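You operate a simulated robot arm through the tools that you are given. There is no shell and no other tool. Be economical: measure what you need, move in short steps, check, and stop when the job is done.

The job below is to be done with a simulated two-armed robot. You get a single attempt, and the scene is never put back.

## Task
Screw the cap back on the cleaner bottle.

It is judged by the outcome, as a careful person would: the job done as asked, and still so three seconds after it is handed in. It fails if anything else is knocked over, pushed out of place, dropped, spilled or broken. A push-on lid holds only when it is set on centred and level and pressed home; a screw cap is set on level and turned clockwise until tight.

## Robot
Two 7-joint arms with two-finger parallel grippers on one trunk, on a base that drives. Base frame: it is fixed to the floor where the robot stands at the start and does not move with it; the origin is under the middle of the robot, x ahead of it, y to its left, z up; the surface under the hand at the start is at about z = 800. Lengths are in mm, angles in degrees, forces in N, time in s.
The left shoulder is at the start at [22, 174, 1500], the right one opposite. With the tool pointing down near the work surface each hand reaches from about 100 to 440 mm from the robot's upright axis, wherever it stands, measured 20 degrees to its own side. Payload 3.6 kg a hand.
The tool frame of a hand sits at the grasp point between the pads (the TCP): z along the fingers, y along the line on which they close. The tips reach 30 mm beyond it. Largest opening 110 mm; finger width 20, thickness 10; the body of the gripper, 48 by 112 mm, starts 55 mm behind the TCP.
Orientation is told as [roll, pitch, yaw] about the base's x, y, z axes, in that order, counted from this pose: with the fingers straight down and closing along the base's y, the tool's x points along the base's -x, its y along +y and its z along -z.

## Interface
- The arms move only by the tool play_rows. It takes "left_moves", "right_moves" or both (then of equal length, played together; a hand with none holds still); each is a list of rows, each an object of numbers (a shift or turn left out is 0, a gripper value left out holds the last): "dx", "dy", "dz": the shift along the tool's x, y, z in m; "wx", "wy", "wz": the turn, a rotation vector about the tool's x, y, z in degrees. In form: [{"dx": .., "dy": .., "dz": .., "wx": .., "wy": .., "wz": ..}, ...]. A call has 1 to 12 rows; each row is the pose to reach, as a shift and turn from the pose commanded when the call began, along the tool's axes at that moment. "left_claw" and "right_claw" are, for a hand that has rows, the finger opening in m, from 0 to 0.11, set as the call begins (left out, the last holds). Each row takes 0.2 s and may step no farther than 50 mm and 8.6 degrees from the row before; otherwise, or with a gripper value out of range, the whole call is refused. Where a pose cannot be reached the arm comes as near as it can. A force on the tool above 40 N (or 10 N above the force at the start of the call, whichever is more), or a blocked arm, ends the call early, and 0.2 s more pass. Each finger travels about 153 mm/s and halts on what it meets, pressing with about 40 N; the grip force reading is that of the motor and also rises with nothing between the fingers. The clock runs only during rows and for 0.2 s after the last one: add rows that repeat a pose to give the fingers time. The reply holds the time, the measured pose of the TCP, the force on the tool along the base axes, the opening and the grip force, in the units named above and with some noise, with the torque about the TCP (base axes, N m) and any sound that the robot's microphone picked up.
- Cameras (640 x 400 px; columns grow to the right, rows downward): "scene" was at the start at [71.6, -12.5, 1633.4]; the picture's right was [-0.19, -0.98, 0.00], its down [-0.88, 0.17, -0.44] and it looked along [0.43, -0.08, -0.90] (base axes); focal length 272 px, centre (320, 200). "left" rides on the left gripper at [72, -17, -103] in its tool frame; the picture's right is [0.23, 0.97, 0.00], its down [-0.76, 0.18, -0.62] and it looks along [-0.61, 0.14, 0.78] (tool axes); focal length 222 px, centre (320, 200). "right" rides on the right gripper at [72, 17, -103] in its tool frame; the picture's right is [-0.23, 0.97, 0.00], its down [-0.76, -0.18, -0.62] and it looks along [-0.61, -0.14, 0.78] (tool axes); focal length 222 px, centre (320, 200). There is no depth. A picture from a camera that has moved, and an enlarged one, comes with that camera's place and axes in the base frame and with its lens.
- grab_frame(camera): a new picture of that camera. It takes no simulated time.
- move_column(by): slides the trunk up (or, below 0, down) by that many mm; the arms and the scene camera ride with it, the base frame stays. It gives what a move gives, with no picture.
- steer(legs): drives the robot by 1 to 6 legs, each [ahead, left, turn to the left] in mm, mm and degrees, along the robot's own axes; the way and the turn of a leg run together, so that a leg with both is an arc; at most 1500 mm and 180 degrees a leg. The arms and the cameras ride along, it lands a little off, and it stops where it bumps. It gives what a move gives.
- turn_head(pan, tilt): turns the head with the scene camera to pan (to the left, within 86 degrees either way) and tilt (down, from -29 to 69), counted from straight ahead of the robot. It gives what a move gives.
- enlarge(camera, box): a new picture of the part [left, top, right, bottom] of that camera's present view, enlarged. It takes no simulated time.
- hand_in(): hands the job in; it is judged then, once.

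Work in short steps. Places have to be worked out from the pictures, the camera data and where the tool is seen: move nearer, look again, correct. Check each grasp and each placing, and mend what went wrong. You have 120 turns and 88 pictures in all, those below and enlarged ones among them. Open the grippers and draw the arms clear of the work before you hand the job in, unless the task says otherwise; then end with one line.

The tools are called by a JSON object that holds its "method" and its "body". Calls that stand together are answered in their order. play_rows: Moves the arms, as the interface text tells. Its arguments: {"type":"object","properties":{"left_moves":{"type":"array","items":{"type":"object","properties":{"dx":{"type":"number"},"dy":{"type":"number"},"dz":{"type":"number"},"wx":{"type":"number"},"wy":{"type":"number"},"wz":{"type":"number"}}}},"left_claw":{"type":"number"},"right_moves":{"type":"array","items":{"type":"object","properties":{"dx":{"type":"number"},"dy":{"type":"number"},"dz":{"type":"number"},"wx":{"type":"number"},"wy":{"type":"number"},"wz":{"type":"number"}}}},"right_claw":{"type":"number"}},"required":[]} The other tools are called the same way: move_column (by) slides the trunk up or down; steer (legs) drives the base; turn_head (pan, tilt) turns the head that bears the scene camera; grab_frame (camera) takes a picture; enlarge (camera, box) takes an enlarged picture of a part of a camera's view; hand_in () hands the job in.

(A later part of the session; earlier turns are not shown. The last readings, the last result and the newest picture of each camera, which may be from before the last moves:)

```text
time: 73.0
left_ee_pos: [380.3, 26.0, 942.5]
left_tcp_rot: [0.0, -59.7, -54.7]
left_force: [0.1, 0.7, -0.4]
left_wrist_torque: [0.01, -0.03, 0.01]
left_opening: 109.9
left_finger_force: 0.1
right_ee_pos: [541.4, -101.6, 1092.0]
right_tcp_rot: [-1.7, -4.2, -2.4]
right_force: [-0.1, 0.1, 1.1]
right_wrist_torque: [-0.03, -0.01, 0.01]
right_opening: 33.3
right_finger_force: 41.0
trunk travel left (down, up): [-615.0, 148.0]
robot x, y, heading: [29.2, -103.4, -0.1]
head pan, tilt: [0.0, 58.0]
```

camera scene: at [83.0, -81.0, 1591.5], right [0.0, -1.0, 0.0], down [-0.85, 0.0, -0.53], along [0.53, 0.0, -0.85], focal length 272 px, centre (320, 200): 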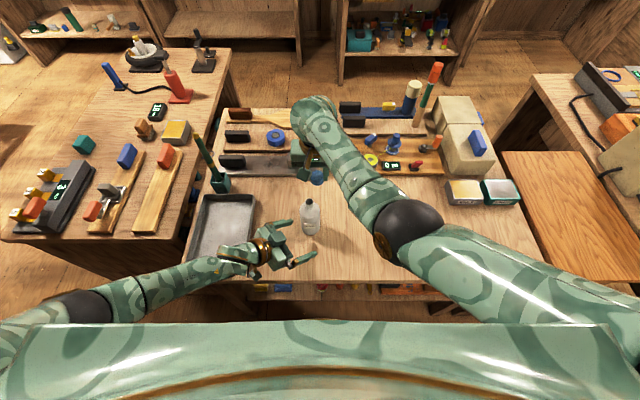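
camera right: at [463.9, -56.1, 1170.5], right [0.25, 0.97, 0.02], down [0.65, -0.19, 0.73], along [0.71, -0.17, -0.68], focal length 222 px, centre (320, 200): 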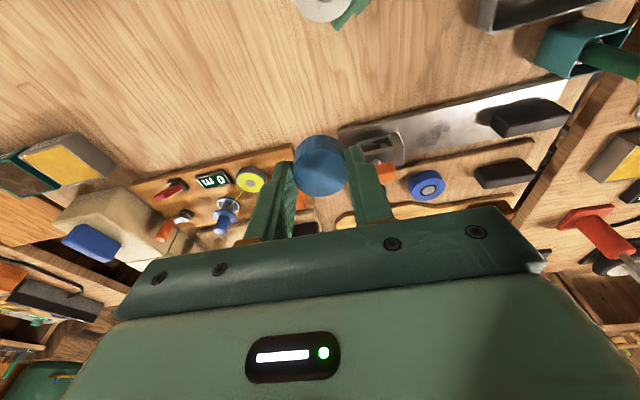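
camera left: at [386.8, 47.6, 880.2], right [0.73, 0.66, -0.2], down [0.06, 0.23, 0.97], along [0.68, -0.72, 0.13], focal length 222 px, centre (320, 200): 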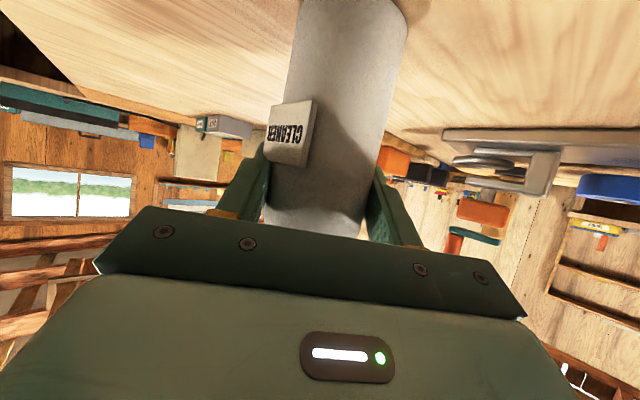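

No bump. I drive another 32 mm forward and 18 mm right.

{"method": "steer", "body": {"legs": [[32, -18, 0]]}}

{"method": "grab_frame", "body": {"camera": "scene"}}

```text
time: 73.9
left_ee_pos: [411.0, 9.5, 942.6]
left_tcp_rot: [-0.1, -59.7, -54.7]
left_force: [-0.5, 0.4, -0.3]
left_wrist_torque: [0.01, -0.03, 0.02]
left_opening: 110.2
left_finger_force: 0.2
right_ee_pos: [575.0, -121.5, 1093.1]
right_tcp_rot: [-1.7, -4.3, -2.5]
right_force: [-0.7, 0.4, 0.1]
right_wrist_torque: [0.0, -0.04, 0.01]
right_opening: 33.3
right_finger_force: 40.1
trunk travel left (down, up): [-615.0, 148.0]
robot x, y, heading: [59.4, -116.4, -0.0]
head pan, tilt: [0.0, 58.0]
```

```text
40 pictures are left
camera scene: at [138.9, -117.0, 1641.8], right [0.0, -1.0, 0.0], down [-0.85, 0.0, -0.53], along [0.53, 0.0, -0.85], focal length 272 px, centre (320, 200)
```

scene: 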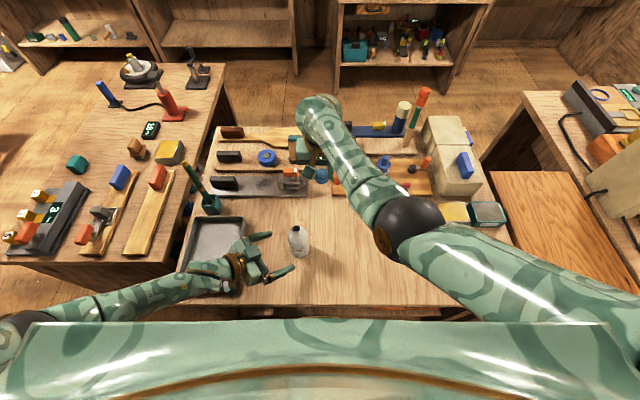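

There was no bump; the robot is now at about (60, -117). I lower and level the right hand, then go inward.

{"method": "play_rows", "body": {"right_moves": [{"dz": 0.018}, {"dz": 0.036}, {"dx": 0.005, "dz": 0.054, "wy": 1}, {"dx": 0.012, "dz": 0.071, "wx": -0.6, "wy": 2.2, "wz": -1}, {"dx": 0.02, "dz": 0.071, "wx": -1.2, "wy": 3.2, "wz": -2}, {"dx": 0.025, "dz": 0.071, "wx": -1.7, "wy": 4.3, "wz": -2.5}, {"dx": 0.025, "dz": 0.071, "wx": -1.7, "wy": 4.3, "wz": -2.5}]}}

{"method": "play_rows", "body": {"right_moves": [{"dx": 0.008, "dy": 0.006}, {"dx": 0.017, "dy": 0.013}, {"dx": 0.026, "dy": 0.02}, {"dx": 0.035, "dy": 0.027}, {"dx": 0.044, "dy": 0.033}, {"dx": 0.05, "dy": 0.038}, {"dx": 0.05, "dy": 0.038}]}}

```text
time: 75.5
left_ee_pos: [412.7, 8.8, 942.1]
left_tcp_rot: [-0.2, -59.6, -54.6]
left_force: [0.4, 0.4, -0.4]
left_wrist_torque: [0.01, -0.02, 0.0]
left_opening: 110.0
left_finger_force: 0.0
right_ee_pos: [554.7, -126.4, 1019.9]
right_tcp_rot: [-0.2, 0.1, -0.1]
right_force: [0.0, 0.1, -0.4]
right_wrist_torque: [0.01, -0.02, -0.04]
right_opening: 33.2
right_finger_force: 39.7
right hand out of reach, approached as far as the arm can: row 3, 4, 5, 6, 7
trunk travel left (down, up): [-615.0, 148.0]
robot x, y, heading: [61.6, -117.8, 0.1]
head pan, tilt: [0.0, 58.0]
```

```text
time: 76.7
left_ee_pos: [412.3, 8.6, 941.8]
left_tcp_rot: [-0.1, -59.6, -54.6]
left_force: [-0.5, -0.1, 0.1]
left_wrist_torque: [0.02, -0.01, 0.02]
left_opening: 110.0
left_finger_force: 0.0
right_ee_pos: [589.2, -113.7, 1090.1]
right_tcp_rot: [-0.8, -9.1, -1.6]
right_force: [-0.1, 0.3, -0.4]
right_wrist_torque: [0.01, -0.02, 0.0]
right_opening: 33.2
right_finger_force: 39.6
trunk travel left (down, up): [-615.0, 148.0]
robot x, y, heading: [59.7, -118.9, -0.2]
head pan, tilt: [0.0, 58.0]
stopped in row 6 (right hand): the arm was blocked; the commanded pose is now the measured one
```

The right elbow sits inward, so the upper arm most likely presses on the chest when the hand comes inward. The left arm worked because its tilted tool swung the elbow outward. I do the mirrored trick for the right: tilt to pitch -60, yaw +55, move in, then straighten up.

{"method": "play_rows", "body": {"right_moves": [{"dx": -0.02, "dz": -0.0096, "wy": -7.3}, {"dx": -0.04, "dz": -0.019, "wy": -14.6}, {"dx": -0.06, "dz": -0.029, "wy": -21.9}, {"dx": -0.08, "dz": -0.038, "wy": -29.2}, {"dx": -0.1, "dz": -0.048, "wy": -36.5}, {"dx": -0.12, "dz": -0.057, "wy": -43.8}, {"dx": -0.14, "dz": -0.067, "wy": -51}, {"dx": -0.14, "dz": -0.067, "wy": -51}]}}

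```text
time: 78.5
left_ee_pos: [412.2, 8.5, 942.2]
left_tcp_rot: [-0.2, -59.6, -54.6]
left_force: [0.3, -0.4, -0.4]
left_wrist_torque: [0.0, 0.01, -0.02]
left_opening: 110.1
left_finger_force: 0.0
right_ee_pos: [713.4, -110.3, 1176.4]
right_tcp_rot: [-1.2, -59.7, -0.3]
right_force: [-0.1, -0.4, 0.0]
right_wrist_torque: [-0.03, 0.02, -0.01]
right_opening: 33.2
right_finger_force: 39.6
trunk travel left (down, up): [-615.0, 148.0]
robot x, y, heading: [61.9, -118.5, -0.0]
head pan, tilt: [0.0, 58.0]
```

Exactly as planned. Now the yaw swing to +55 with the wrist about fixed.

{"method": "play_rows", "body": {"right_moves": [{"dx": 0.004, "dy": 0.016, "dz": -0.004, "wx": -6, "wz": -3.4}, {"dx": 0.008, "dy": 0.032, "dz": -0.01, "wx": -12, "wz": -6.9}, {"dx": 0.012, "dy": 0.048, "dz": -0.016, "wx": -18, "wz": -10.3}, {"dx": 0.016, "dy": 0.064, "dz": -0.023, "wx": -24, "wz": -13.8}, {"dx": 0.02, "dy": 0.08, "dz": -0.031, "wx": -30, "wz": -17.2}, {"dx": 0.024, "dy": 0.096, "dz": -0.039, "wx": -36, "wz": -20.6}, {"dx": 0.028, "dy": 0.112, "dz": -0.048, "wx": -42, "wz": -24}, {"dx": 0.033, "dy": 0.128, "dz": -0.057, "wx": -47.6, "wz": -27.5}, {"dx": 0.033, "dy": 0.128, "dz": -0.057, "wx": -47.6, "wz": -27.5}]}}

{"method": "grab_frame", "body": {"camera": "scene"}}

```text
time: 80.5
left_ee_pos: [412.2, 6.8, 942.6]
left_tcp_rot: [-0.2, -59.6, -54.6]
left_force: [1.0, -0.8, -0.1]
left_wrist_torque: [-0.01, -0.04, 0.0]
left_opening: 110.4
left_finger_force: 0.1
right_ee_pos: [651.6, 19.0, 1175.8]
right_tcp_rot: [-0.3, -59.5, 53.9]
right_force: [-0.1, 0.4, 0.0]
right_wrist_torque: [-0.01, -0.01, -0.01]
right_opening: 33.2
right_finger_force: 39.7
trunk travel left (down, up): [-615.0, 148.0]
robot x, y, heading: [61.6, -118.2, -0.2]
head pan, tilt: [0.0, 58.0]
```

```text
39 pictures are left
camera scene: at [141.0, -118.3, 1641.6], right [0.0, -1.0, 0.0], down [-0.85, 0.0, -0.53], along [0.53, 0.0, -0.85], focal length 272 px, centre (320, 200)
```

scene: 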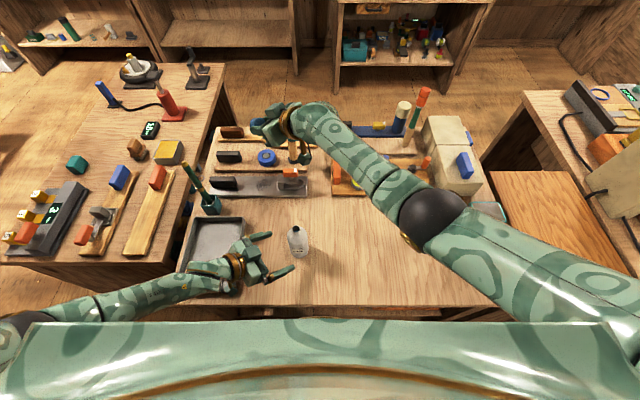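

The elbow has moved outward. Next I translate the tilted right hand toward above the bottle, watching for blocks.

{"method": "play_rows", "body": {"right_moves": [{"dx": 0.022, "dy": 0.011, "dz": -0.008}, {"dx": 0.044, "dy": 0.023, "dz": -0.016}, {"dx": 0.066, "dy": 0.034, "dz": -0.024}, {"dx": 0.088, "dy": 0.045, "dz": -0.032}, {"dx": 0.11, "dy": 0.057, "dz": -0.039}, {"dx": 0.132, "dy": 0.068, "dz": -0.047}, {"dx": 0.154, "dy": 0.079, "dz": -0.055}, {"dx": 0.176, "dy": 0.09, "dz": -0.063}, {"dx": 0.198, "dy": 0.102, "dz": -0.071}, {"dx": 0.198, "dy": 0.102, "dz": -0.071}]}}

{"method": "grab_frame", "body": {"camera": "scene"}}

```text
time: 82.7
left_ee_pos: [412.6, 8.6, 942.3]
left_tcp_rot: [-0.2, -59.6, -54.6]
left_force: [-0.6, 0.6, 0.3]
left_wrist_torque: [0.02, 0.0, 0.0]
left_opening: 110.1
left_finger_force: 0.0
right_ee_pos: [472.5, -51.8, 1041.6]
right_tcp_rot: [-0.3, -59.3, 53.8]
right_force: [0.3, -0.2, 0.8]
right_wrist_torque: [0.04, -0.02, 0.01]
right_opening: 33.1
right_finger_force: 40.0
trunk travel left (down, up): [-615.0, 148.0]
robot x, y, heading: [60.2, -121.6, 0.1]
head pan, tilt: [0.0, 58.0]
```

```text
38 pictures are left
camera scene: at [141.6, -117.8, 1641.6], right [0.0, -1.0, 0.0], down [-0.85, 0.0, -0.53], along [0.53, 0.0, -0.85], focal length 272 px, centre (320, 200)
```

scene: 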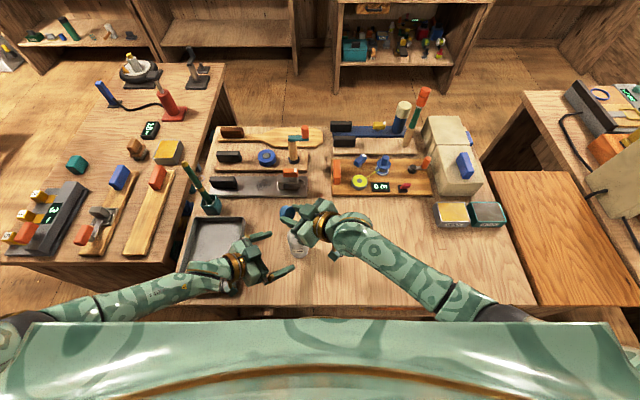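

Excellent, the elbow is well outward now. I straighten the right hand to vertical in place above the bottle, keeping yaw at 54.

{"method": "play_rows", "body": {"right_moves": [{"wy": 6.5}, {"wy": 13}, {"wy": 19.5}, {"wy": 26}, {"wy": 32.5}, {"wy": 39}, {"wy": 45.5}, {"wy": 52}, {"wy": 59.3, "wx": 0}, {"wy": 59.3}]}}

{"method": "grab_frame", "body": {"camera": "scene"}}

```text
time: 85.1
left_ee_pos: [412.2, 8.7, 940.8]
left_tcp_rot: [-0.3, -59.6, -54.6]
left_force: [0.2, -0.2, -0.1]
left_wrist_torque: [-0.03, -0.01, -0.01]
left_opening: 109.7
left_finger_force: 0.0
right_ee_pos: [482.9, -83.8, 1030.9]
right_tcp_rot: [-1.9, 2.0, 51.9]
right_force: [0.4, -0.9, 0.4]
right_wrist_torque: [0.01, 0.01, 0.01]
right_opening: 33.2
right_finger_force: 39.8
trunk travel left (down, up): [-615.0, 148.0]
robot x, y, heading: [64.4, -119.1, -0.1]
head pan, tilt: [0.0, 58.0]
stopped in row 10 (right hand): the arm was blocked; the commanded pose is now the measured one
```

```text
37 pictures are left
camera scene: at [141.3, -118.1, 1641.6], right [0.0, -1.0, 0.0], down [-0.85, 0.0, -0.53], along [0.53, 0.0, -0.85], focal length 272 px, centre (320, 200)
```

scene: 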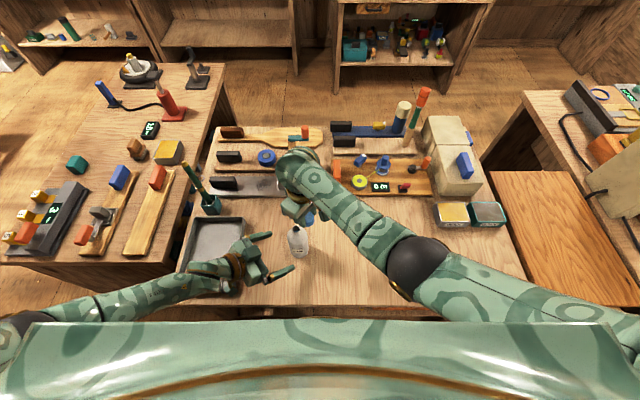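

Nearly there: vertical, but 33 mm short in y. I nudge toward the neck axis and level.

{"method": "play_rows", "body": {"right_moves": [{"dx": -0.004, "dy": 0.005, "wx": -0.6, "wy": -0.7}, {"dx": -0.008, "dy": 0.01, "wx": -1.2, "wy": -1.4}, {"dx": -0.012, "dy": 0.016, "wx": -1.9, "wy": -2}, {"dx": -0.016, "dy": 0.021, "wx": -1.9, "wy": -2}, {"dx": -0.02, "dy": 0.026, "wx": -1.9, "wy": -2}, {"dx": -0.02, "dy": 0.026, "wx": -1.9, "wy": -2}]}}

```text
time: 86.7
left_ee_pos: [413.6, 9.1, 942.2]
left_tcp_rot: [-0.1, -59.5, -54.6]
left_force: [0.9, -0.3, 0.4]
left_wrist_torque: [0.02, 0.04, -0.02]
left_opening: 109.9
left_finger_force: 0.0
right_ee_pos: [487.4, -105.8, 1007.1]
right_tcp_rot: [-2.6, 3.2, 49.4]
right_force: [0.1, 0.6, -0.8]
right_wrist_torque: [0.01, -0.03, -0.03]
right_opening: 33.2
right_finger_force: 39.5
trunk travel left (down, up): [-615.0, 148.0]
robot x, y, heading: [63.7, -116.8, -0.3]
head pan, tilt: [0.0, 58.0]
stopped in row 6 (right hand): the arm was blocked; the commanded pose is now the measured one
```

Now the drift follows yaw, so a wrist-roll limit is likely near yaw 50. I turn yaw back toward 0 in place while levelling and rising slightly.

{"method": "play_rows", "body": {"right_moves": [{"dz": -0.003, "wz": 6}, {"dz": -0.006, "wz": 12}, {"dz": -0.009, "wz": 18}, {"dz": -0.012, "wz": 24}, {"dz": -0.015, "wz": 30}, {"dz": -0.015, "wz": 36}, {"dz": -0.015, "wz": 42}, {"dz": -0.015, "wz": 49}, {"dz": -0.015, "wz": 49}]}}

{"method": "grab_frame", "body": {"camera": "scene"}}

```text
time: 88.0
left_ee_pos: [412.1, 9.1, 942.5]
left_tcp_rot: [-0.1, -59.5, -54.5]
left_force: [0.2, 0.6, 0.6]
left_wrist_torque: [0.02, -0.04, 0.02]
left_opening: 110.0
left_finger_force: 0.0
right_ee_pos: [498.8, -200.4, 991.8]
right_tcp_rot: [-11.3, 3.9, 14.4]
right_force: [-0.7, -0.7, -0.8]
right_wrist_torque: [0.01, 0.0, 0.0]
right_opening: 33.4
right_finger_force: 40.3
trunk travel left (down, up): [-615.0, 148.0]
robot x, y, heading: [61.9, -117.0, -0.0]
head pan, tilt: [0.0, 58.0]
stopped in row 6 (right hand): the arm was blocked; the commanded pose is now the measured one
```

```text
36 pictures are left
camera scene: at [141.2, -118.6, 1641.6], right [0.0, -1.0, 0.0], down [-0.85, 0.0, -0.53], along [0.53, 0.0, -0.85], focal length 272 px, centre (320, 200)
```

scene: 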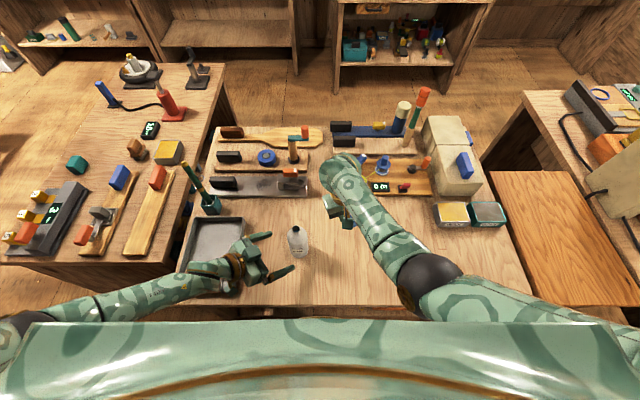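

The wrist's bend limit rules out holding with both arms here. At a higher trunk, with the bottle straight ahead of the right shoulder, the right arm alone is comfortable. I raise the trunk 80 mm and drive left about 240 mm; all hands pass high above everything.

{"method": "move_column", "body": {"by": 80}}

{"method": "steer", "body": {"legs": [[0, 240, 0]]}}

{"method": "grab_frame", "body": {"camera": "scene"}}

```text
time: 89.2
left_ee_pos: [413.8, 7.3, 1024.2]
left_tcp_rot: [-0.1, -59.7, -54.7]
left_force: [0.0, 0.1, 0.4]
left_wrist_torque: [-0.01, -0.04, -0.01]
left_opening: 110.3
left_finger_force: 0.0
right_ee_pos: [506.2, -294.4, 1059.5]
right_tcp_rot: [-18.7, 5.4, 10.2]
right_force: [1.1, -0.2, 0.2]
right_wrist_torque: [0.02, 0.01, 0.03]
right_opening: 33.0
right_finger_force: 40.3
trunk travel left (down, up): [-696.0, 67.0]
robot x, y, heading: [60.9, -115.8, -0.1]
head pan, tilt: [0.0, 58.0]
stopped: the arm was blocked; the commanded pose is now the measured one
```

```text
time: 90.9
left_ee_pos: [412.6, 246.4, 1023.6]
left_tcp_rot: [-0.2, -59.6, -54.5]
left_force: [-0.2, -0.3, 0.1]
left_wrist_torque: [-0.02, 0.0, -0.02]
left_opening: 109.9
left_finger_force: 0.0
right_ee_pos: [505.2, -55.9, 1058.2]
right_tcp_rot: [-18.8, 5.5, 10.4]
right_force: [0.2, 1.2, 0.4]
right_wrist_torque: [-0.02, 0.0, 0.02]
right_opening: 33.4
right_finger_force: 40.3
trunk travel left (down, up): [-696.0, 67.0]
robot x, y, heading: [60.4, 119.4, -0.0]
head pan, tilt: [0.0, 58.0]
```

```text
35 pictures are left
camera scene: at [138.9, 119.9, 1722.8], right [0.0, -1.0, 0.0], down [-0.85, 0.0, -0.53], along [0.53, 0.0, -0.85], focal length 272 px, centre (320, 200)
```

scene: 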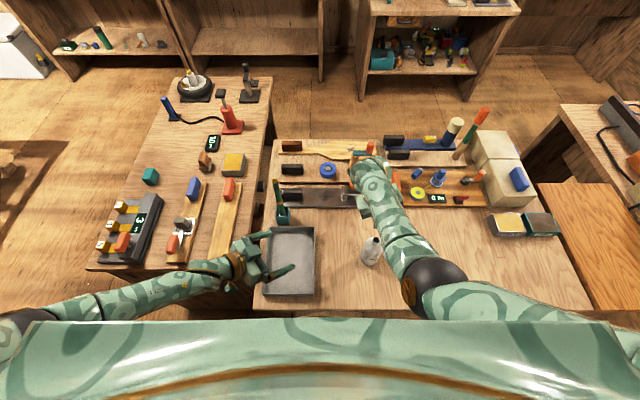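

The bottle is now straight ahead of the right shoulder. I level the right hand in place.

{"method": "play_rows", "body": {"right_moves": [{"wx": -3, "wy": -0.9, "wz": 1.7}, {"wx": -6, "wy": -1.8, "wz": 3.4}, {"wx": -9.3, "wy": -2.7, "wz": 5.2}, {"wx": -12.5, "wy": -3.6, "wz": 7}, {"wx": -15.6, "wy": -4.5, "wz": 8.7}, {"wx": -18.7, "wy": -5.5, "wz": 10.4}, {"wx": -18.7, "wy": -5.5, "wz": 10.4}]}}

```text
time: 92.7
left_ee_pos: [412.9, 246.8, 1022.5]
left_tcp_rot: [-0.2, -59.6, -54.6]
left_force: [-0.7, 0.0, 0.4]
left_wrist_torque: [0.01, 0.01, -0.01]
left_opening: 110.2
left_finger_force: 0.0
right_ee_pos: [507.7, -92.1, 1058.8]
right_tcp_rot: [-3.3, -1.7, 0.0]
right_force: [-0.8, 0.3, 1.4]
right_wrist_torque: [-0.01, -0.01, 0.05]
right_opening: 33.3
right_finger_force: 40.4
trunk travel left (down, up): [-696.0, 67.0]
robot x, y, heading: [65.1, 122.0, 0.2]
head pan, tilt: [0.0, 58.0]
stopped in row 7 (right hand): the arm was blocked; the commanded pose is now the measured one
```

It leveled but drifted outward 36 mm, so it prefers working further outward. I drive 80 mm more to the left and finish levelling.

{"method": "steer", "body": {"legs": [[0, 80, 0]]}}

{"method": "play_rows", "body": {"right_moves": [{"dy": -0.01, "wx": -0.8, "wy": 0.4}, {"dy": -0.02, "wx": -1.6, "wy": 0.8}, {"dy": -0.03, "wx": -2.5, "wy": 1.3}, {"dy": -0.04, "wx": -3.3, "wy": 1.7}, {"dy": -0.04, "wx": -3.3, "wy": 1.7}]}}

```text
time: 93.8
left_ee_pos: [412.1, 326.9, 1023.3]
left_tcp_rot: [-0.2, -59.7, -54.5]
left_force: [0.0, 1.6, 0.3]
left_wrist_torque: [0.01, 0.0, -0.02]
left_opening: 109.7
left_finger_force: 0.1
right_ee_pos: [507.1, -10.9, 1057.3]
right_tcp_rot: [-3.3, -1.7, 0.0]
right_force: [-0.5, 0.5, 0.6]
right_wrist_torque: [-0.02, 0.02, 0.01]
right_opening: 33.3
right_finger_force: 39.7
trunk travel left (down, up): [-696.0, 67.0]
robot x, y, heading: [58.9, 201.0, 0.2]
head pan, tilt: [0.0, 58.0]
```

```text
time: 95.0
left_ee_pos: [410.6, 327.8, 1023.3]
left_tcp_rot: [-0.2, -59.7, -54.5]
left_force: [-0.4, -0.6, 0.7]
left_wrist_torque: [0.0, 0.0, 0.03]
left_opening: 110.0
left_finger_force: 0.1
right_ee_pos: [507.0, -50.9, 1058.6]
right_tcp_rot: [0.0, -0.1, -0.1]
right_force: [0.1, 0.1, 0.0]
right_wrist_torque: [-0.03, 0.01, 0.02]
right_opening: 33.4
right_finger_force: 40.5
trunk travel left (down, up): [-696.0, 67.0]
robot x, y, heading: [61.2, 202.5, 0.6]
head pan, tilt: [0.0, 58.0]
```

Level at (507, -51, 1058) with no block. I look at the neck with the right camera and scene.

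{"method": "grab_frame", "body": {"camera": "right"}}

{"method": "enlarge", "body": {"camera": "scene", "box": [370, 180, 490, 255]}}

```text
34 pictures are left
camera right: at [433.8, -34.2, 1162.9], right [0.23, 0.97, 0.0], down [0.76, -0.18, 0.62], along [0.61, -0.14, -0.78], focal length 222 px, centre (320, 200)
```

right: 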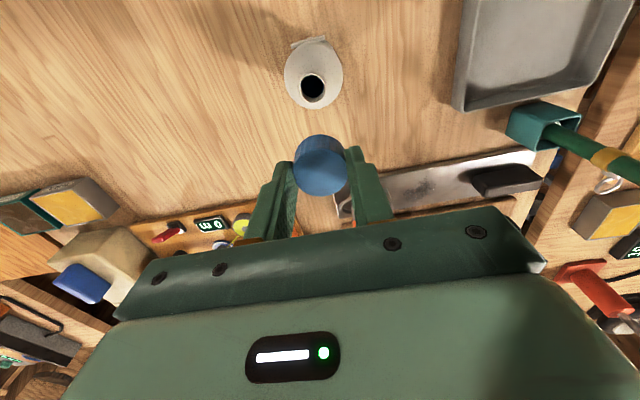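

```text
5.33 times, centred on (430, 218) of scene
camera zoom: at [138.6, 201.0, 1722.8], right [0.0, -1.0, 0.0], down [-0.85, 0.0, -0.53], along [0.53, 0.0, -0.85], focal length 1449 px, centre (-267, 107)
```

zoom: 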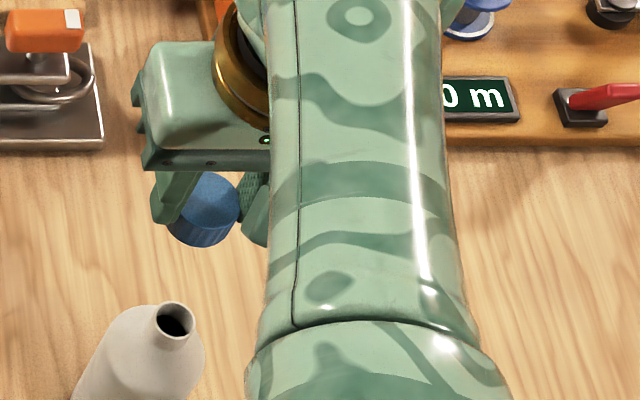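

Both cap and neck are visible; the neck is at about (474.8, -49.8). I move over it while descending to about 1015.

{"method": "play_rows", "body": {"right_moves": [{"dx": 0.004, "dz": 0.01}, {"dx": 0.009, "dz": 0.02}, {"dx": 0.015, "dz": 0.025}, {"dx": 0.021, "dy": 0.001, "dz": 0.03}, {"dx": 0.027, "dy": 0.001, "dz": 0.035}, {"dx": 0.032, "dy": 0.001, "dz": 0.04}, {"dx": 0.032, "dy": 0.001, "dz": 0.043}, {"dx": 0.032, "dy": 0.001, "dz": 0.043}]}}

{"method": "grab_frame", "body": {"camera": "right"}}

{"method": "enlarge", "body": {"camera": "scene", "box": [370, 180, 490, 255]}}

```text
time: 96.8
left_ee_pos: [412.7, 326.6, 1024.5]
left_tcp_rot: [-0.2, -59.7, -54.5]
left_force: [-0.8, -0.4, -0.1]
left_wrist_torque: [-0.04, 0.01, 0.0]
left_opening: 110.2
left_finger_force: 0.1
right_ee_pos: [475.7, -51.2, 1017.8]
right_tcp_rot: [0.0, -0.1, -0.1]
right_force: [0.1, -0.4, -0.1]
right_wrist_torque: [-0.03, 0.0, 0.04]
right_opening: 33.3
right_finger_force: 40.5
trunk travel left (down, up): [-696.0, 67.0]
robot x, y, heading: [61.1, 202.9, 0.2]
head pan, tilt: [0.0, 58.0]
```

```text
32 pictures are left
camera right: at [401.8, -34.3, 1119.9], right [0.23, 0.97, 0.0], down [0.76, -0.18, 0.62], along [0.61, -0.14, -0.78], focal length 222 px, centre (320, 200)
```

right: 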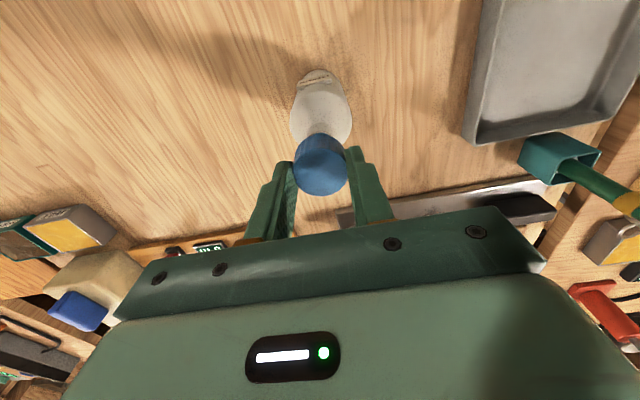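

```text
5.33 times, centred on (430, 218) of scene
camera zoom: at [138.7, 199.9, 1722.8], right [0.0, -1.0, 0.0], down [-0.85, 0.0, -0.53], along [0.53, 0.0, -0.85], focal length 1449 px, centre (-267, 107)
```

zoom: 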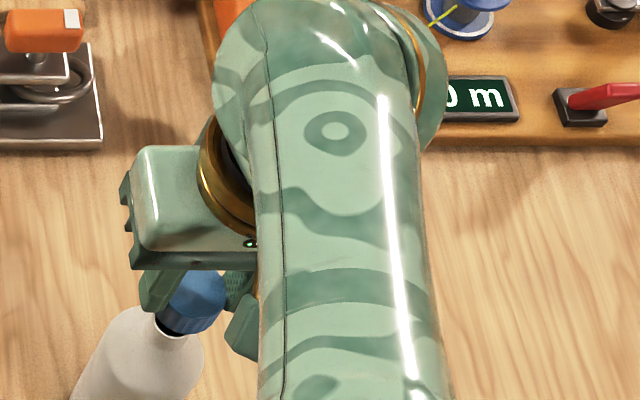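

{"method": "enlarge", "body": {"camera": "scene", "box": [385, 222, 425, 247]}}

{"method": "enlarge", "body": {"camera": "right", "box": [256, 60, 384, 140]}}

```text
16.00 times, centred on (405, 234) of scene
camera zoom: at [138.7, 199.9, 1722.8], right [0.0, -1.0, 0.0], down [-0.85, 0.0, -0.53], along [0.53, 0.0, -0.85], focal length 4348 px, centre (-1040, -352)
```

zoom: 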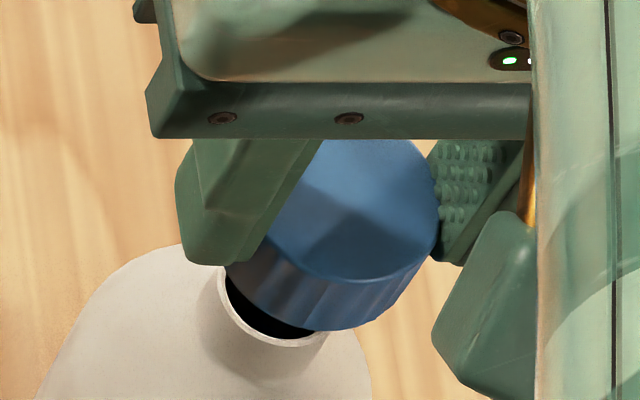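

```text
5.00 times, centred on (320, 100) of right
camera zoom: at [401.8, -34.3, 1119.9], right [0.23, 0.97, 0.0], down [0.76, -0.18, 0.62], along [0.61, -0.14, -0.78], focal length 1111 px, centre (320, 700)
```

zoom: 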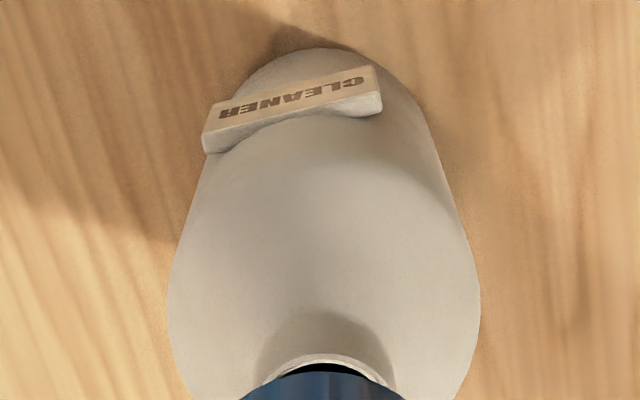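

The neck-cap offset in the camera frame is about 1.3 mm in x and 1 mm in y, so I correct that. Then I descend to just above contact (TCP about 995).

{"method": "play_rows", "body": {"right_moves": [{"dx": -0.0013, "dy": 0.001}, {"dx": -0.0013, "dy": 0.001, "dz": 0.008}, {"dx": -0.0013, "dy": 0.001, "dz": 0.016}, {"dx": -0.0013, "dy": 0.001, "dz": 0.022}, {"dx": -0.0013, "dy": 0.001, "dz": 0.022}]}}

{"method": "enlarge", "body": {"camera": "scene", "box": [385, 222, 425, 247]}}

{"method": "enlarge", "body": {"camera": "right", "box": [256, 100, 384, 180]}}

```text
time: 98.0
left_ee_pos: [411.2, 326.3, 1021.9]
left_tcp_rot: [-0.2, -59.6, -54.5]
left_force: [0.1, -0.5, 0.2]
left_wrist_torque: [0.01, 0.03, 0.04]
left_opening: 110.0
left_finger_force: 0.0
right_ee_pos: [476.8, -49.7, 994.1]
right_tcp_rot: [0.0, -0.2, -0.1]
right_force: [-0.2, 0.4, -0.1]
right_wrist_torque: [-0.01, 0.0, -0.01]
right_opening: 33.3
right_finger_force: 40.5
trunk travel left (down, up): [-696.0, 67.0]
robot x, y, heading: [60.2, 200.0, 0.1]
head pan, tilt: [0.0, 58.0]
```

```text
16.00 times, centred on (405, 234) of scene
camera zoom: at [138.6, 199.9, 1722.8], right [0.0, -1.0, 0.0], down [-0.85, 0.0, -0.53], along [0.53, 0.0, -0.85], focal length 4348 px, centre (-1040, -352)
```

zoom: 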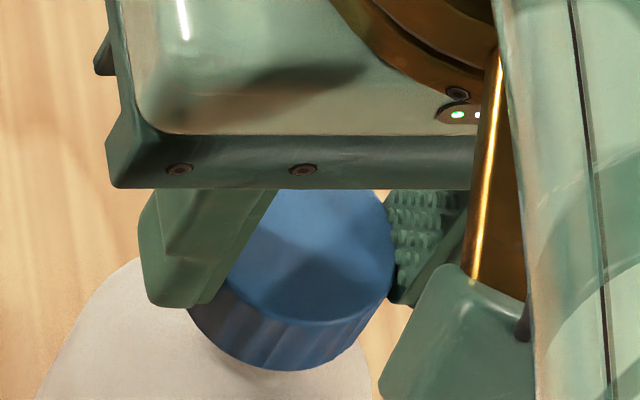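

```text
5.00 times, centred on (320, 140) of right
camera zoom: at [403.1, -32.8, 1097.5], right [0.23, 0.97, 0.0], down [0.76, -0.18, 0.62], along [0.61, -0.14, -0.78], focal length 1111 px, centre (320, 500)
```

zoom: 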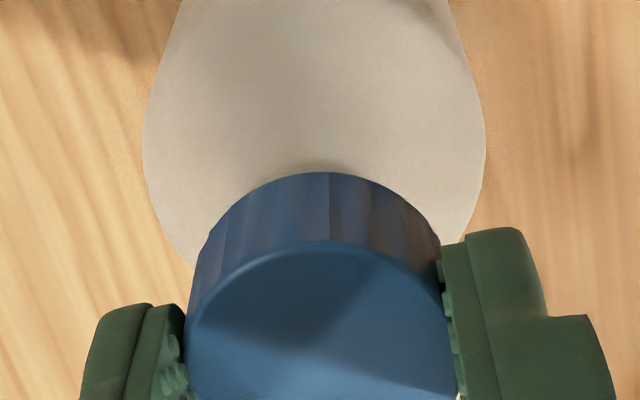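

The cap sits concentric with the neck in both views with no force yet. I descend slowly and watch the force.

{"method": "play_rows", "body": {"right_moves": [{"dz": 0.002}, {"dz": 0.004}, {"dz": 0.006}, {"dz": 0.006}]}}

```text
time: 99.0
left_ee_pos: [411.3, 327.5, 1023.8]
left_tcp_rot: [-0.1, -59.7, -54.5]
left_force: [-0.3, 0.4, 0.6]
left_wrist_torque: [-0.03, 0.0, -0.02]
left_opening: 109.8
left_finger_force: 0.0
right_ee_pos: [477.1, -50.1, 989.7]
right_tcp_rot: [0.0, -0.1, -0.1]
right_force: [-2.3, 1.2, 7.7]
right_wrist_torque: [0.04, 0.07, 0.0]
right_opening: 33.2
right_finger_force: 39.8
trunk travel left (down, up): [-696.0, 67.0]
robot x, y, heading: [61.8, 198.8, -0.0]
head pan, tilt: [0.0, 58.0]
```

There is contact at 7.7 N and it is nearly centred, so the rim meets the thread start. I turn clockwise (wz positive) with light downward pressure.

{"method": "play_rows", "body": {"right_moves": [{"dz": 0.001, "wz": 7}, {"dz": 0.0015, "wz": 14}, {"dz": 0.002, "wz": 21}, {"dz": 0.002, "wz": 28}, {"dz": 0.002, "wz": 35}, {"dz": 0.002, "wz": 42}, {"dz": 0.002, "wz": 49}, {"dz": 0.002, "wz": 56}, {"dz": 0.002, "wz": 56}]}}

{"method": "grab_frame", "body": {"camera": "right"}}

{"method": "enlarge", "body": {"camera": "scene", "box": [370, 207, 434, 247]}}

```text
time: 101.0
left_ee_pos: [411.0, 326.5, 1023.7]
left_tcp_rot: [0.0, -59.8, -54.4]
left_force: [-0.3, -0.5, -0.5]
left_wrist_torque: [0.02, 0.0, -0.01]
left_opening: 110.0
left_finger_force: 0.1
right_ee_pos: [476.0, -49.5, 988.7]
right_tcp_rot: [0.2, -0.3, -56.2]
right_force: [2.2, 4.3, 23.5]
right_wrist_torque: [0.29, -0.13, -0.01]
right_opening: 33.5
right_finger_force: 40.0
trunk travel left (down, up): [-696.0, 67.0]
robot x, y, heading: [60.6, 203.1, -0.0]
head pan, tilt: [0.0, 58.0]
```

```text
26 pictures are left
camera right: at [448.6, 19.7, 1090.8], right [0.94, 0.35, 0.0], down [0.27, -0.73, 0.63], along [0.22, -0.59, -0.78], focal length 222 px, centre (320, 200)
```

right: 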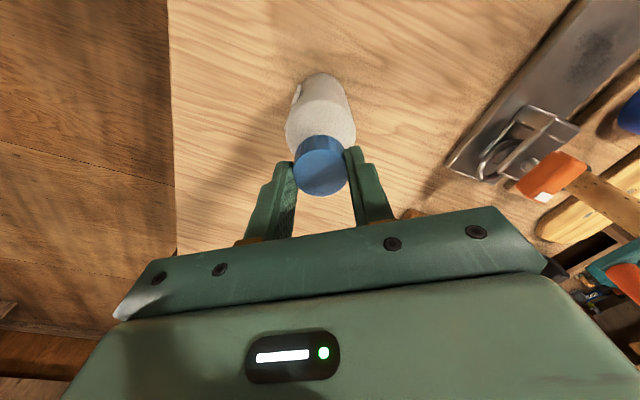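

```text
10.00 times, centred on (402, 227) of scene
camera zoom: at [136.8, 201.9, 1723.0], right [0.0, -1.0, 0.0], down [-0.85, 0.0, -0.53], along [0.53, 0.0, -0.85], focal length 2717 px, centre (-500, -70)
```

zoom: 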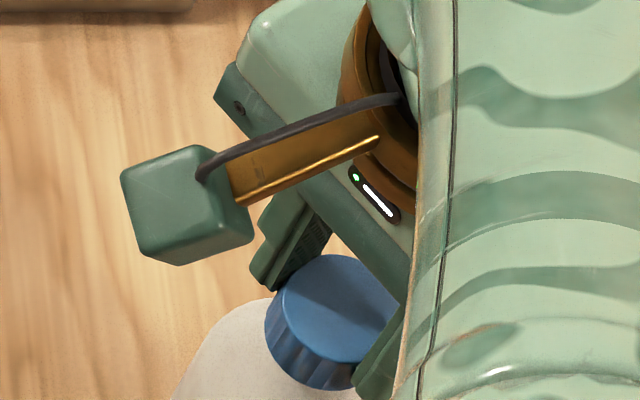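

The yaw turned freely to -56°, but the 23.5 N reaction is off-centre toward +y with a +y side force. The cap must sit slightly too far toward -y. I shift +y 1 mm and +x 0.5 mm and read again.

{"method": "play_rows", "body": {"right_moves": [{"dx": 0.0003, "dy": 0.0005, "dz": -0.001}, {"dx": 0.00055, "dy": 0.00097, "dz": -0.001}, {"dx": 0.00055, "dy": 0.00097, "dz": -0.001}]}}

```text
time: 101.8
left_ee_pos: [411.5, 327.6, 1023.3]
left_tcp_rot: [-0.1, -59.7, -54.5]
left_force: [0.6, -0.8, -0.3]
left_wrist_torque: [-0.03, 0.0, 0.04]
left_opening: 109.8
left_finger_force: 0.0
right_ee_pos: [475.7, -54.7, 988.4]
right_tcp_rot: [-0.3, -0.4, -56.2]
right_force: [-0.4, 3.7, 11.0]
right_wrist_torque: [0.34, 0.24, 0.01]
right_opening: 33.2
right_finger_force: 40.2
trunk travel left (down, up): [-696.0, 67.0]
robot x, y, heading: [54.9, 200.2, -0.1]
head pan, tilt: [0.0, 58.0]
```

The reading jumped 5 mm in y, so I look before doing anything else.

{"method": "enlarge", "body": {"camera": "right", "box": [224, 60, 416, 180]}}

{"method": "play_rows", "body": {"right_moves": [{}]}}

```text
3.33 times, centred on (320, 120) of right
camera zoom: at [448.4, 16.6, 1090.9], right [0.94, 0.35, 0.0], down [0.28, -0.73, 0.63], along [0.22, -0.59, -0.78], focal length 740 px, centre (320, 467)
```

zoom: 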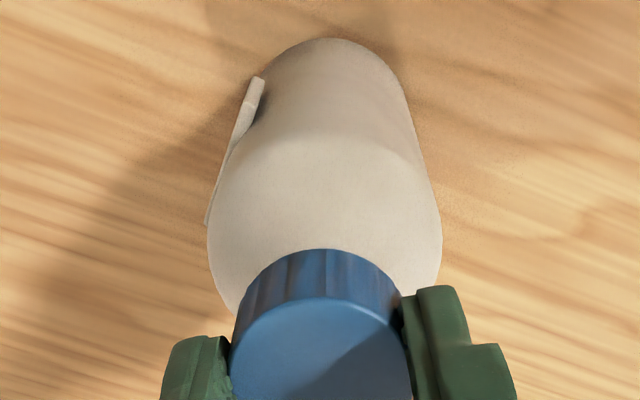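

```text
time: 102.2
left_ee_pos: [413.0, 326.3, 1022.7]
left_tcp_rot: [-0.2, -59.7, -54.6]
left_force: [0.2, 0.4, -0.1]
left_wrist_torque: [0.0, 0.03, 0.01]
left_opening: 110.0
left_finger_force: 0.3
right_ee_pos: [477.0, -54.6, 988.2]
right_tcp_rot: [-0.2, -0.4, -56.3]
right_force: [-1.7, 1.3, 4.0]
right_wrist_torque: [0.05, 0.36, -0.03]
right_opening: 33.0
right_finger_force: 39.9
trunk travel left (down, up): [-696.0, 67.0]
robot x, y, heading: [57.9, 197.4, -0.0]
head pan, tilt: [0.0, 58.0]
```

{"method": "enlarge", "body": {"camera": "scene", "box": [350, 200, 446, 260]}}

```text
6.67 times, centred on (398, 230) of scene
camera zoom: at [137.9, 200.2, 1722.8], right [0.0, -1.0, 0.0], down [-0.85, 0.0, -0.53], along [0.53, 0.0, -0.85], focal length 1812 px, centre (-200, 0)
```

zoom: 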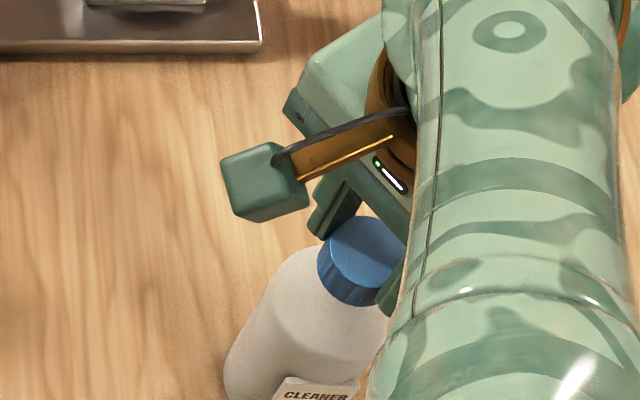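

The forces are small but there is a tilting moment. I open the fingers slightly to let the cap and bottle settle, then rise and inspect.

{"method": "play_rows", "body": {"right_moves": [{}, {}, {}], "right_claw": 0.055}}

{"method": "play_rows", "body": {"right_moves": [{"dz": -0.02}, {"dz": -0.04}, {"dz": -0.055}, {"dz": -0.055}]}}

{"method": "enlarge", "body": {"camera": "right", "box": [240, 80, 400, 180]}}

{"method": "enlarge", "body": {"camera": "scene", "box": [350, 210, 446, 270]}}

```text
time: 103.0
left_ee_pos: [412.8, 327.1, 1024.2]
left_tcp_rot: [-0.2, -59.8, -54.5]
left_force: [-0.1, -0.6, -0.3]
left_wrist_torque: [-0.02, 0.0, 0.01]
left_opening: 109.9
left_finger_force: 0.1
right_ee_pos: [478.3, -53.8, 990.1]
right_tcp_rot: [-0.1, -0.4, -56.2]
right_force: [0.1, -1.0, 0.2]
right_wrist_torque: [0.03, -0.02, 0.01]
right_opening: 54.9
right_finger_force: 0.0
trunk travel left (down, up): [-696.0, 67.0]
robot x, y, heading: [60.4, 204.4, 0.2]
head pan, tilt: [0.0, 58.0]
```

```text
time: 103.9
left_ee_pos: [412.4, 327.9, 1023.5]
left_tcp_rot: [-0.2, -59.8, -54.6]
left_force: [0.9, -0.2, -0.4]
left_wrist_torque: [0.01, 0.06, 0.01]
left_opening: 110.0
left_finger_force: 0.0
right_ee_pos: [475.0, -143.8, 1051.2]
right_tcp_rot: [-4.0, -6.6, -59.4]
right_force: [0.5, 0.2, 0.6]
right_wrist_torque: [-0.04, 0.0, -0.01]
right_opening: 54.8
right_finger_force: 0.0
trunk travel left (down, up): [-696.0, 67.0]
robot x, y, heading: [62.7, 199.6, -0.0]
head pan, tilt: [0.0, 58.0]
stopped in row 4 (right hand): the arm was blocked; the commanded pose is now the measured one
```

```text
4.00 times, centred on (320, 130) of right
camera zoom: at [451.8, -60.3, 1143.5], right [0.95, 0.3, -0.04], down [0.23, -0.66, 0.72], along [0.18, -0.69, -0.7], focal length 888 px, centre (320, 480)
```

zoom: 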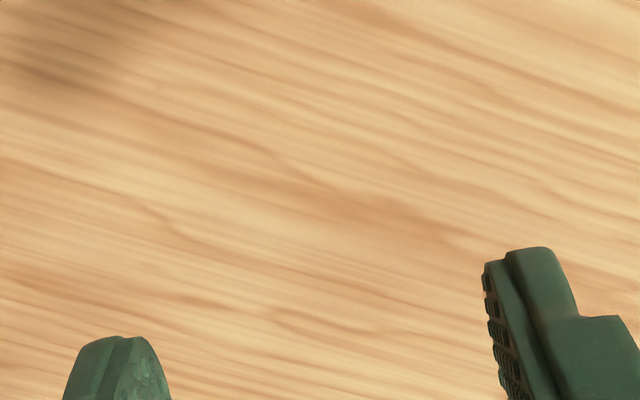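

```text
6.67 times, centred on (398, 240) of scene
camera zoom: at [138.9, 200.0, 1722.8], right [0.0, -1.0, 0.0], down [-0.85, 0.0, -0.53], along [0.53, 0.0, -0.85], focal length 1812 px, centre (-200, -67)
```

zoom: 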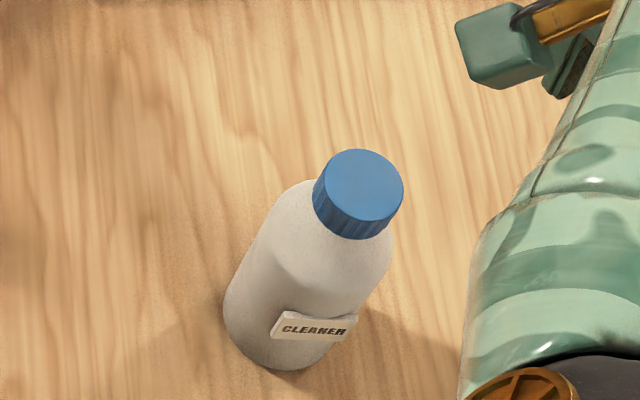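

The cap rests on the neck and the bottle still stands upright; only the hand swerved, because yaw -56 is near a wrist limit. I return the hand to yaw 0, level, while it is clear of the bottle.

{"method": "play_rows", "body": {"right_moves": [{"wz": -8}, {"wz": -16}, {"wz": -24}, {"wz": -32}, {"wz": -40}, {"wz": -48}, {"wz": -56}, {"wz": -60}]}}

```text
time: 105.7
left_ee_pos: [412.2, 326.3, 1024.1]
left_tcp_rot: [-0.3, -59.7, -54.4]
left_force: [-0.1, -0.6, 0.8]
left_wrist_torque: [0.02, -0.01, -0.01]
left_opening: 109.9
left_finger_force: 0.1
right_ee_pos: [473.9, -142.1, 1050.7]
right_tcp_rot: [-7.5, 0.3, 0.6]
right_force: [-0.4, -0.6, 0.5]
right_wrist_torque: [0.0, 0.0, 0.0]
right_opening: 54.8
right_finger_force: 0.2
trunk travel left (down, up): [-696.0, 67.0]
robot x, y, heading: [62.8, 200.5, 0.1]
head pan, tilt: [0.0, 58.0]
```

This outward region is free. I drive the robot 90 mm left so that the bottle lies in it (the fingertips stay 50 mm above the cap), and level the hand.

{"method": "steer", "body": {"legs": [[0, 90, 0]]}}

{"method": "play_rows", "body": {"right_moves": [{"wx": -2.5}, {"wx": -5}, {"wx": -7.5}, {"wx": -7.5}]}}

{"method": "grab_frame", "body": {"camera": "right"}}

```text
time: 106.8
left_ee_pos: [411.5, 415.2, 1024.2]
left_tcp_rot: [-0.3, -59.7, -54.6]
left_force: [0.3, -0.1, -0.7]
left_wrist_torque: [0.0, 0.01, 0.01]
left_opening: 110.0
left_finger_force: 0.1
right_ee_pos: [473.9, -52.4, 1050.1]
right_tcp_rot: [-7.4, 0.3, 0.6]
right_force: [1.0, 0.8, 0.7]
right_wrist_torque: [-0.02, -0.01, -0.03]
right_opening: 55.0
right_finger_force: 0.1
trunk travel left (down, up): [-696.0, 67.0]
robot x, y, heading: [58.6, 291.0, 0.3]
head pan, tilt: [0.0, 58.0]
```

```text
time: 107.8
left_ee_pos: [412.0, 414.1, 1023.7]
left_tcp_rot: [-0.1, -59.8, -54.5]
left_force: [-0.1, -0.2, -0.8]
left_wrist_torque: [-0.02, -0.01, 0.0]
left_opening: 110.2
left_finger_force: 0.0
right_ee_pos: [473.4, -53.7, 1048.9]
right_tcp_rot: [0.1, 0.3, 0.5]
right_force: [0.0, -0.7, 0.4]
right_wrist_torque: [0.03, -0.02, -0.05]
right_opening: 55.0
right_finger_force: 0.2
trunk travel left (down, up): [-696.0, 67.0]
robot x, y, heading: [62.8, 287.0, 0.4]
head pan, tilt: [0.0, 58.0]
```

```text
20 pictures are left
camera right: at [399.7, -37.5, 1153.3], right [0.22, 0.98, 0.0], down [0.77, -0.17, 0.62], along [0.6, -0.13, -0.79], focal length 222 px, centre (320, 200)
```

right: 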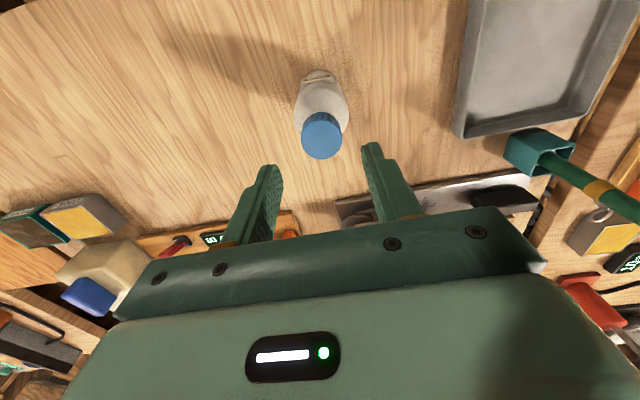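

The cap sits at about (475, -52). I pre-rotate to yaw +45 with a small xy correction at height and check for drift.

{"method": "play_rows", "body": {"right_moves": [{"dx": -0.001, "dy": 0.0015, "wz": -7.5}, {"dx": -0.0013, "dy": 0.0017, "wz": -15}, {"dx": -0.0013, "dy": 0.0017, "wz": -22.5}, {"dx": -0.0013, "dy": 0.0017, "wz": -30}, {"dx": -0.0013, "dy": 0.0017, "wz": -37.5}, {"dx": -0.0013, "dy": 0.0017, "wz": -45}, {"dx": -0.0013, "dy": 0.0017, "wz": -45}]}}

{"method": "enlarge", "body": {"camera": "right", "box": [208, 80, 432, 220]}}

```text
time: 109.4
left_ee_pos: [411.8, 414.6, 1023.6]
left_tcp_rot: [-0.3, -59.8, -54.5]
left_force: [-0.3, -0.6, 0.2]
left_wrist_torque: [-0.01, 0.04, -0.01]
left_opening: 110.0
left_finger_force: 0.1
right_ee_pos: [475.2, -50.0, 1049.5]
right_tcp_rot: [0.3, 0.2, 45.7]
right_force: [0.6, 0.0, -0.1]
right_wrist_torque: [-0.02, -0.01, 0.01]
right_opening: 55.2
right_finger_force: 0.1
trunk travel left (down, up): [-696.0, 67.0]
robot x, y, heading: [60.5, 287.2, 0.1]
head pan, tilt: [0.0, 58.0]
```

```text
2.86 times, centred on (320, 150) of right
camera zoom: at [410.6, -91.3, 1153.6], right [-0.54, 0.84, 0.0], down [0.66, 0.42, 0.62], along [0.52, 0.34, -0.78], focal length 635 px, centre (320, 343)
```

zoom: 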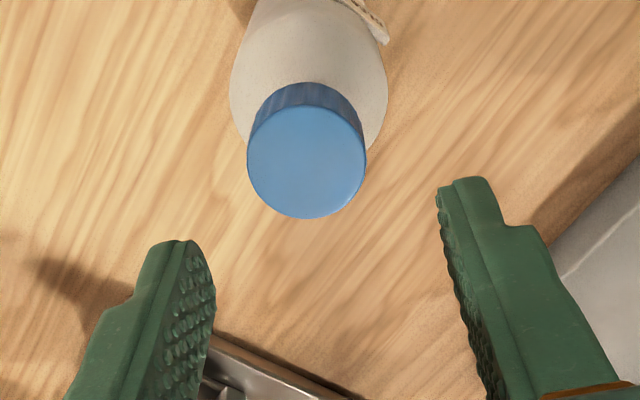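

Yaw +45 is free here. The cap is about 2 mm toward -y from the TCP, so I correct, descend to grasp height, and close.

{"method": "play_rows", "body": {"right_moves": [{"dx": 0.0014, "dy": -0.0014, "dz": 0.015}, {"dx": 0.0014, "dy": -0.0014, "dz": 0.03}, {"dx": 0.0014, "dy": -0.0014, "dz": 0.045}, {"dx": 0.0014, "dy": -0.0014, "dz": 0.0605}, {"dx": 0.0014, "dy": -0.0014, "dz": 0.0605}]}}

{"method": "play_rows", "body": {"right_moves": [{}, {}, {}], "right_claw": 0.015}}

{"method": "enlarge", "body": {"camera": "right", "box": [208, 80, 432, 220]}}

```text
time: 110.6
left_ee_pos: [411.7, 415.9, 1023.9]
left_tcp_rot: [-0.3, -59.6, -54.5]
left_force: [1.2, -0.2, 0.5]
left_wrist_torque: [0.0, 0.0, -0.01]
left_opening: 110.2
left_finger_force: 0.2
right_ee_pos: [474.5, -53.3, 989.9]
right_tcp_rot: [0.2, 0.3, 45.6]
right_force: [0.2, 0.0, 0.1]
right_wrist_torque: [0.05, 0.04, 0.01]
right_opening: 54.9
right_finger_force: 0.1
trunk travel left (down, up): [-696.0, 67.0]
robot x, y, heading: [59.4, 288.3, 0.0]
head pan, tilt: [0.0, 58.0]
```

```text
time: 111.4
left_ee_pos: [412.7, 415.5, 1023.7]
left_tcp_rot: [-0.2, -59.8, -54.6]
left_force: [0.6, -0.3, -0.7]
left_wrist_torque: [0.01, 0.03, -0.01]
left_opening: 109.9
left_finger_force: 0.1
right_ee_pos: [474.7, -53.2, 989.3]
right_tcp_rot: [0.2, 0.2, 45.5]
right_force: [0.5, -1.6, -0.5]
right_wrist_torque: [-0.14, -0.1, 0.04]
right_opening: 29.8
right_finger_force: 40.1
trunk travel left (down, up): [-696.0, 67.0]
robot x, y, heading: [60.1, 287.6, 0.2]
head pan, tilt: [0.0, 58.0]
```

```text
2.86 times, centred on (320, 150) of right
camera zoom: at [411.0, -93.4, 1092.8], right [-0.54, 0.84, 0.0], down [0.66, 0.42, 0.62], along [0.52, 0.33, -0.78], focal length 635 px, centre (320, 343)
```

zoom: 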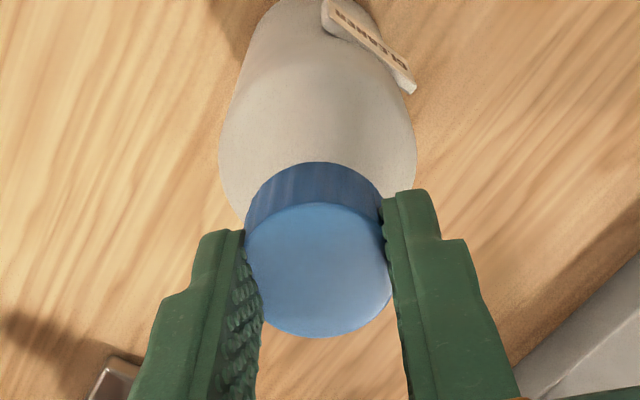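

The cap is gripped squarely. I turn clockwise 80° with light downward pressure.

{"method": "play_rows", "body": {"right_moves": [{"dz": 0.001, "wz": 4}, {"dz": 0.002, "wz": 12}, {"dz": 0.002, "wz": 20}, {"dz": 0.002, "wz": 28}, {"dz": 0.002, "wz": 36}, {"dz": 0.002, "wz": 44}, {"dz": 0.0025, "wz": 52}, {"dz": 0.0025, "wz": 60}, {"dz": 0.003, "wz": 68}, {"dz": 0.003, "wz": 76}, {"dz": 0.003, "wz": 80}, {"dz": 0.003, "wz": 80}]}}

{"method": "enlarge", "body": {"camera": "right", "box": [208, 80, 432, 220]}}

```text
time: 114.0
left_ee_pos: [410.8, 416.3, 1024.5]
left_tcp_rot: [-0.2, -59.8, -54.5]
left_force: [-0.8, 0.0, 0.7]
left_wrist_torque: [-0.02, 0.02, 0.0]
left_opening: 109.8
left_finger_force: 0.1
right_ee_pos: [473.1, -52.5, 987.6]
right_tcp_rot: [-0.2, 0.1, -34.5]
right_force: [1.9, 4.3, 13.3]
right_wrist_torque: [0.28, -0.21, -0.01]
right_opening: 29.7
right_finger_force: 39.5
trunk travel left (down, up): [-696.0, 67.0]
robot x, y, heading: [63.3, 290.4, 0.1]
head pan, tilt: [0.0, 58.0]
```

```text
2.86 times, centred on (320, 150) of right
camera zoom: at [422.8, 2.6, 1090.6], right [0.74, 0.67, 0.0], down [0.53, -0.58, 0.62], along [0.42, -0.46, -0.78], focal length 635 px, centre (320, 343)
```

zoom: 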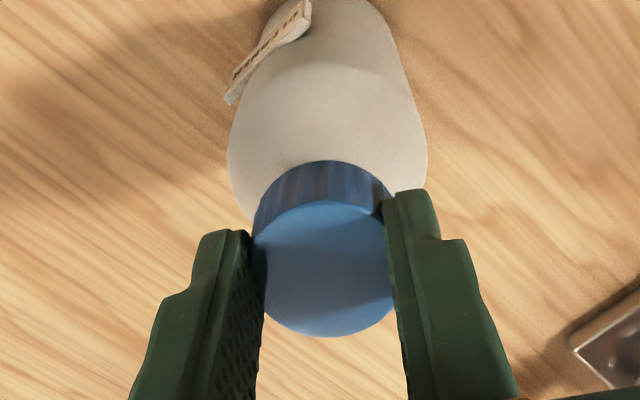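

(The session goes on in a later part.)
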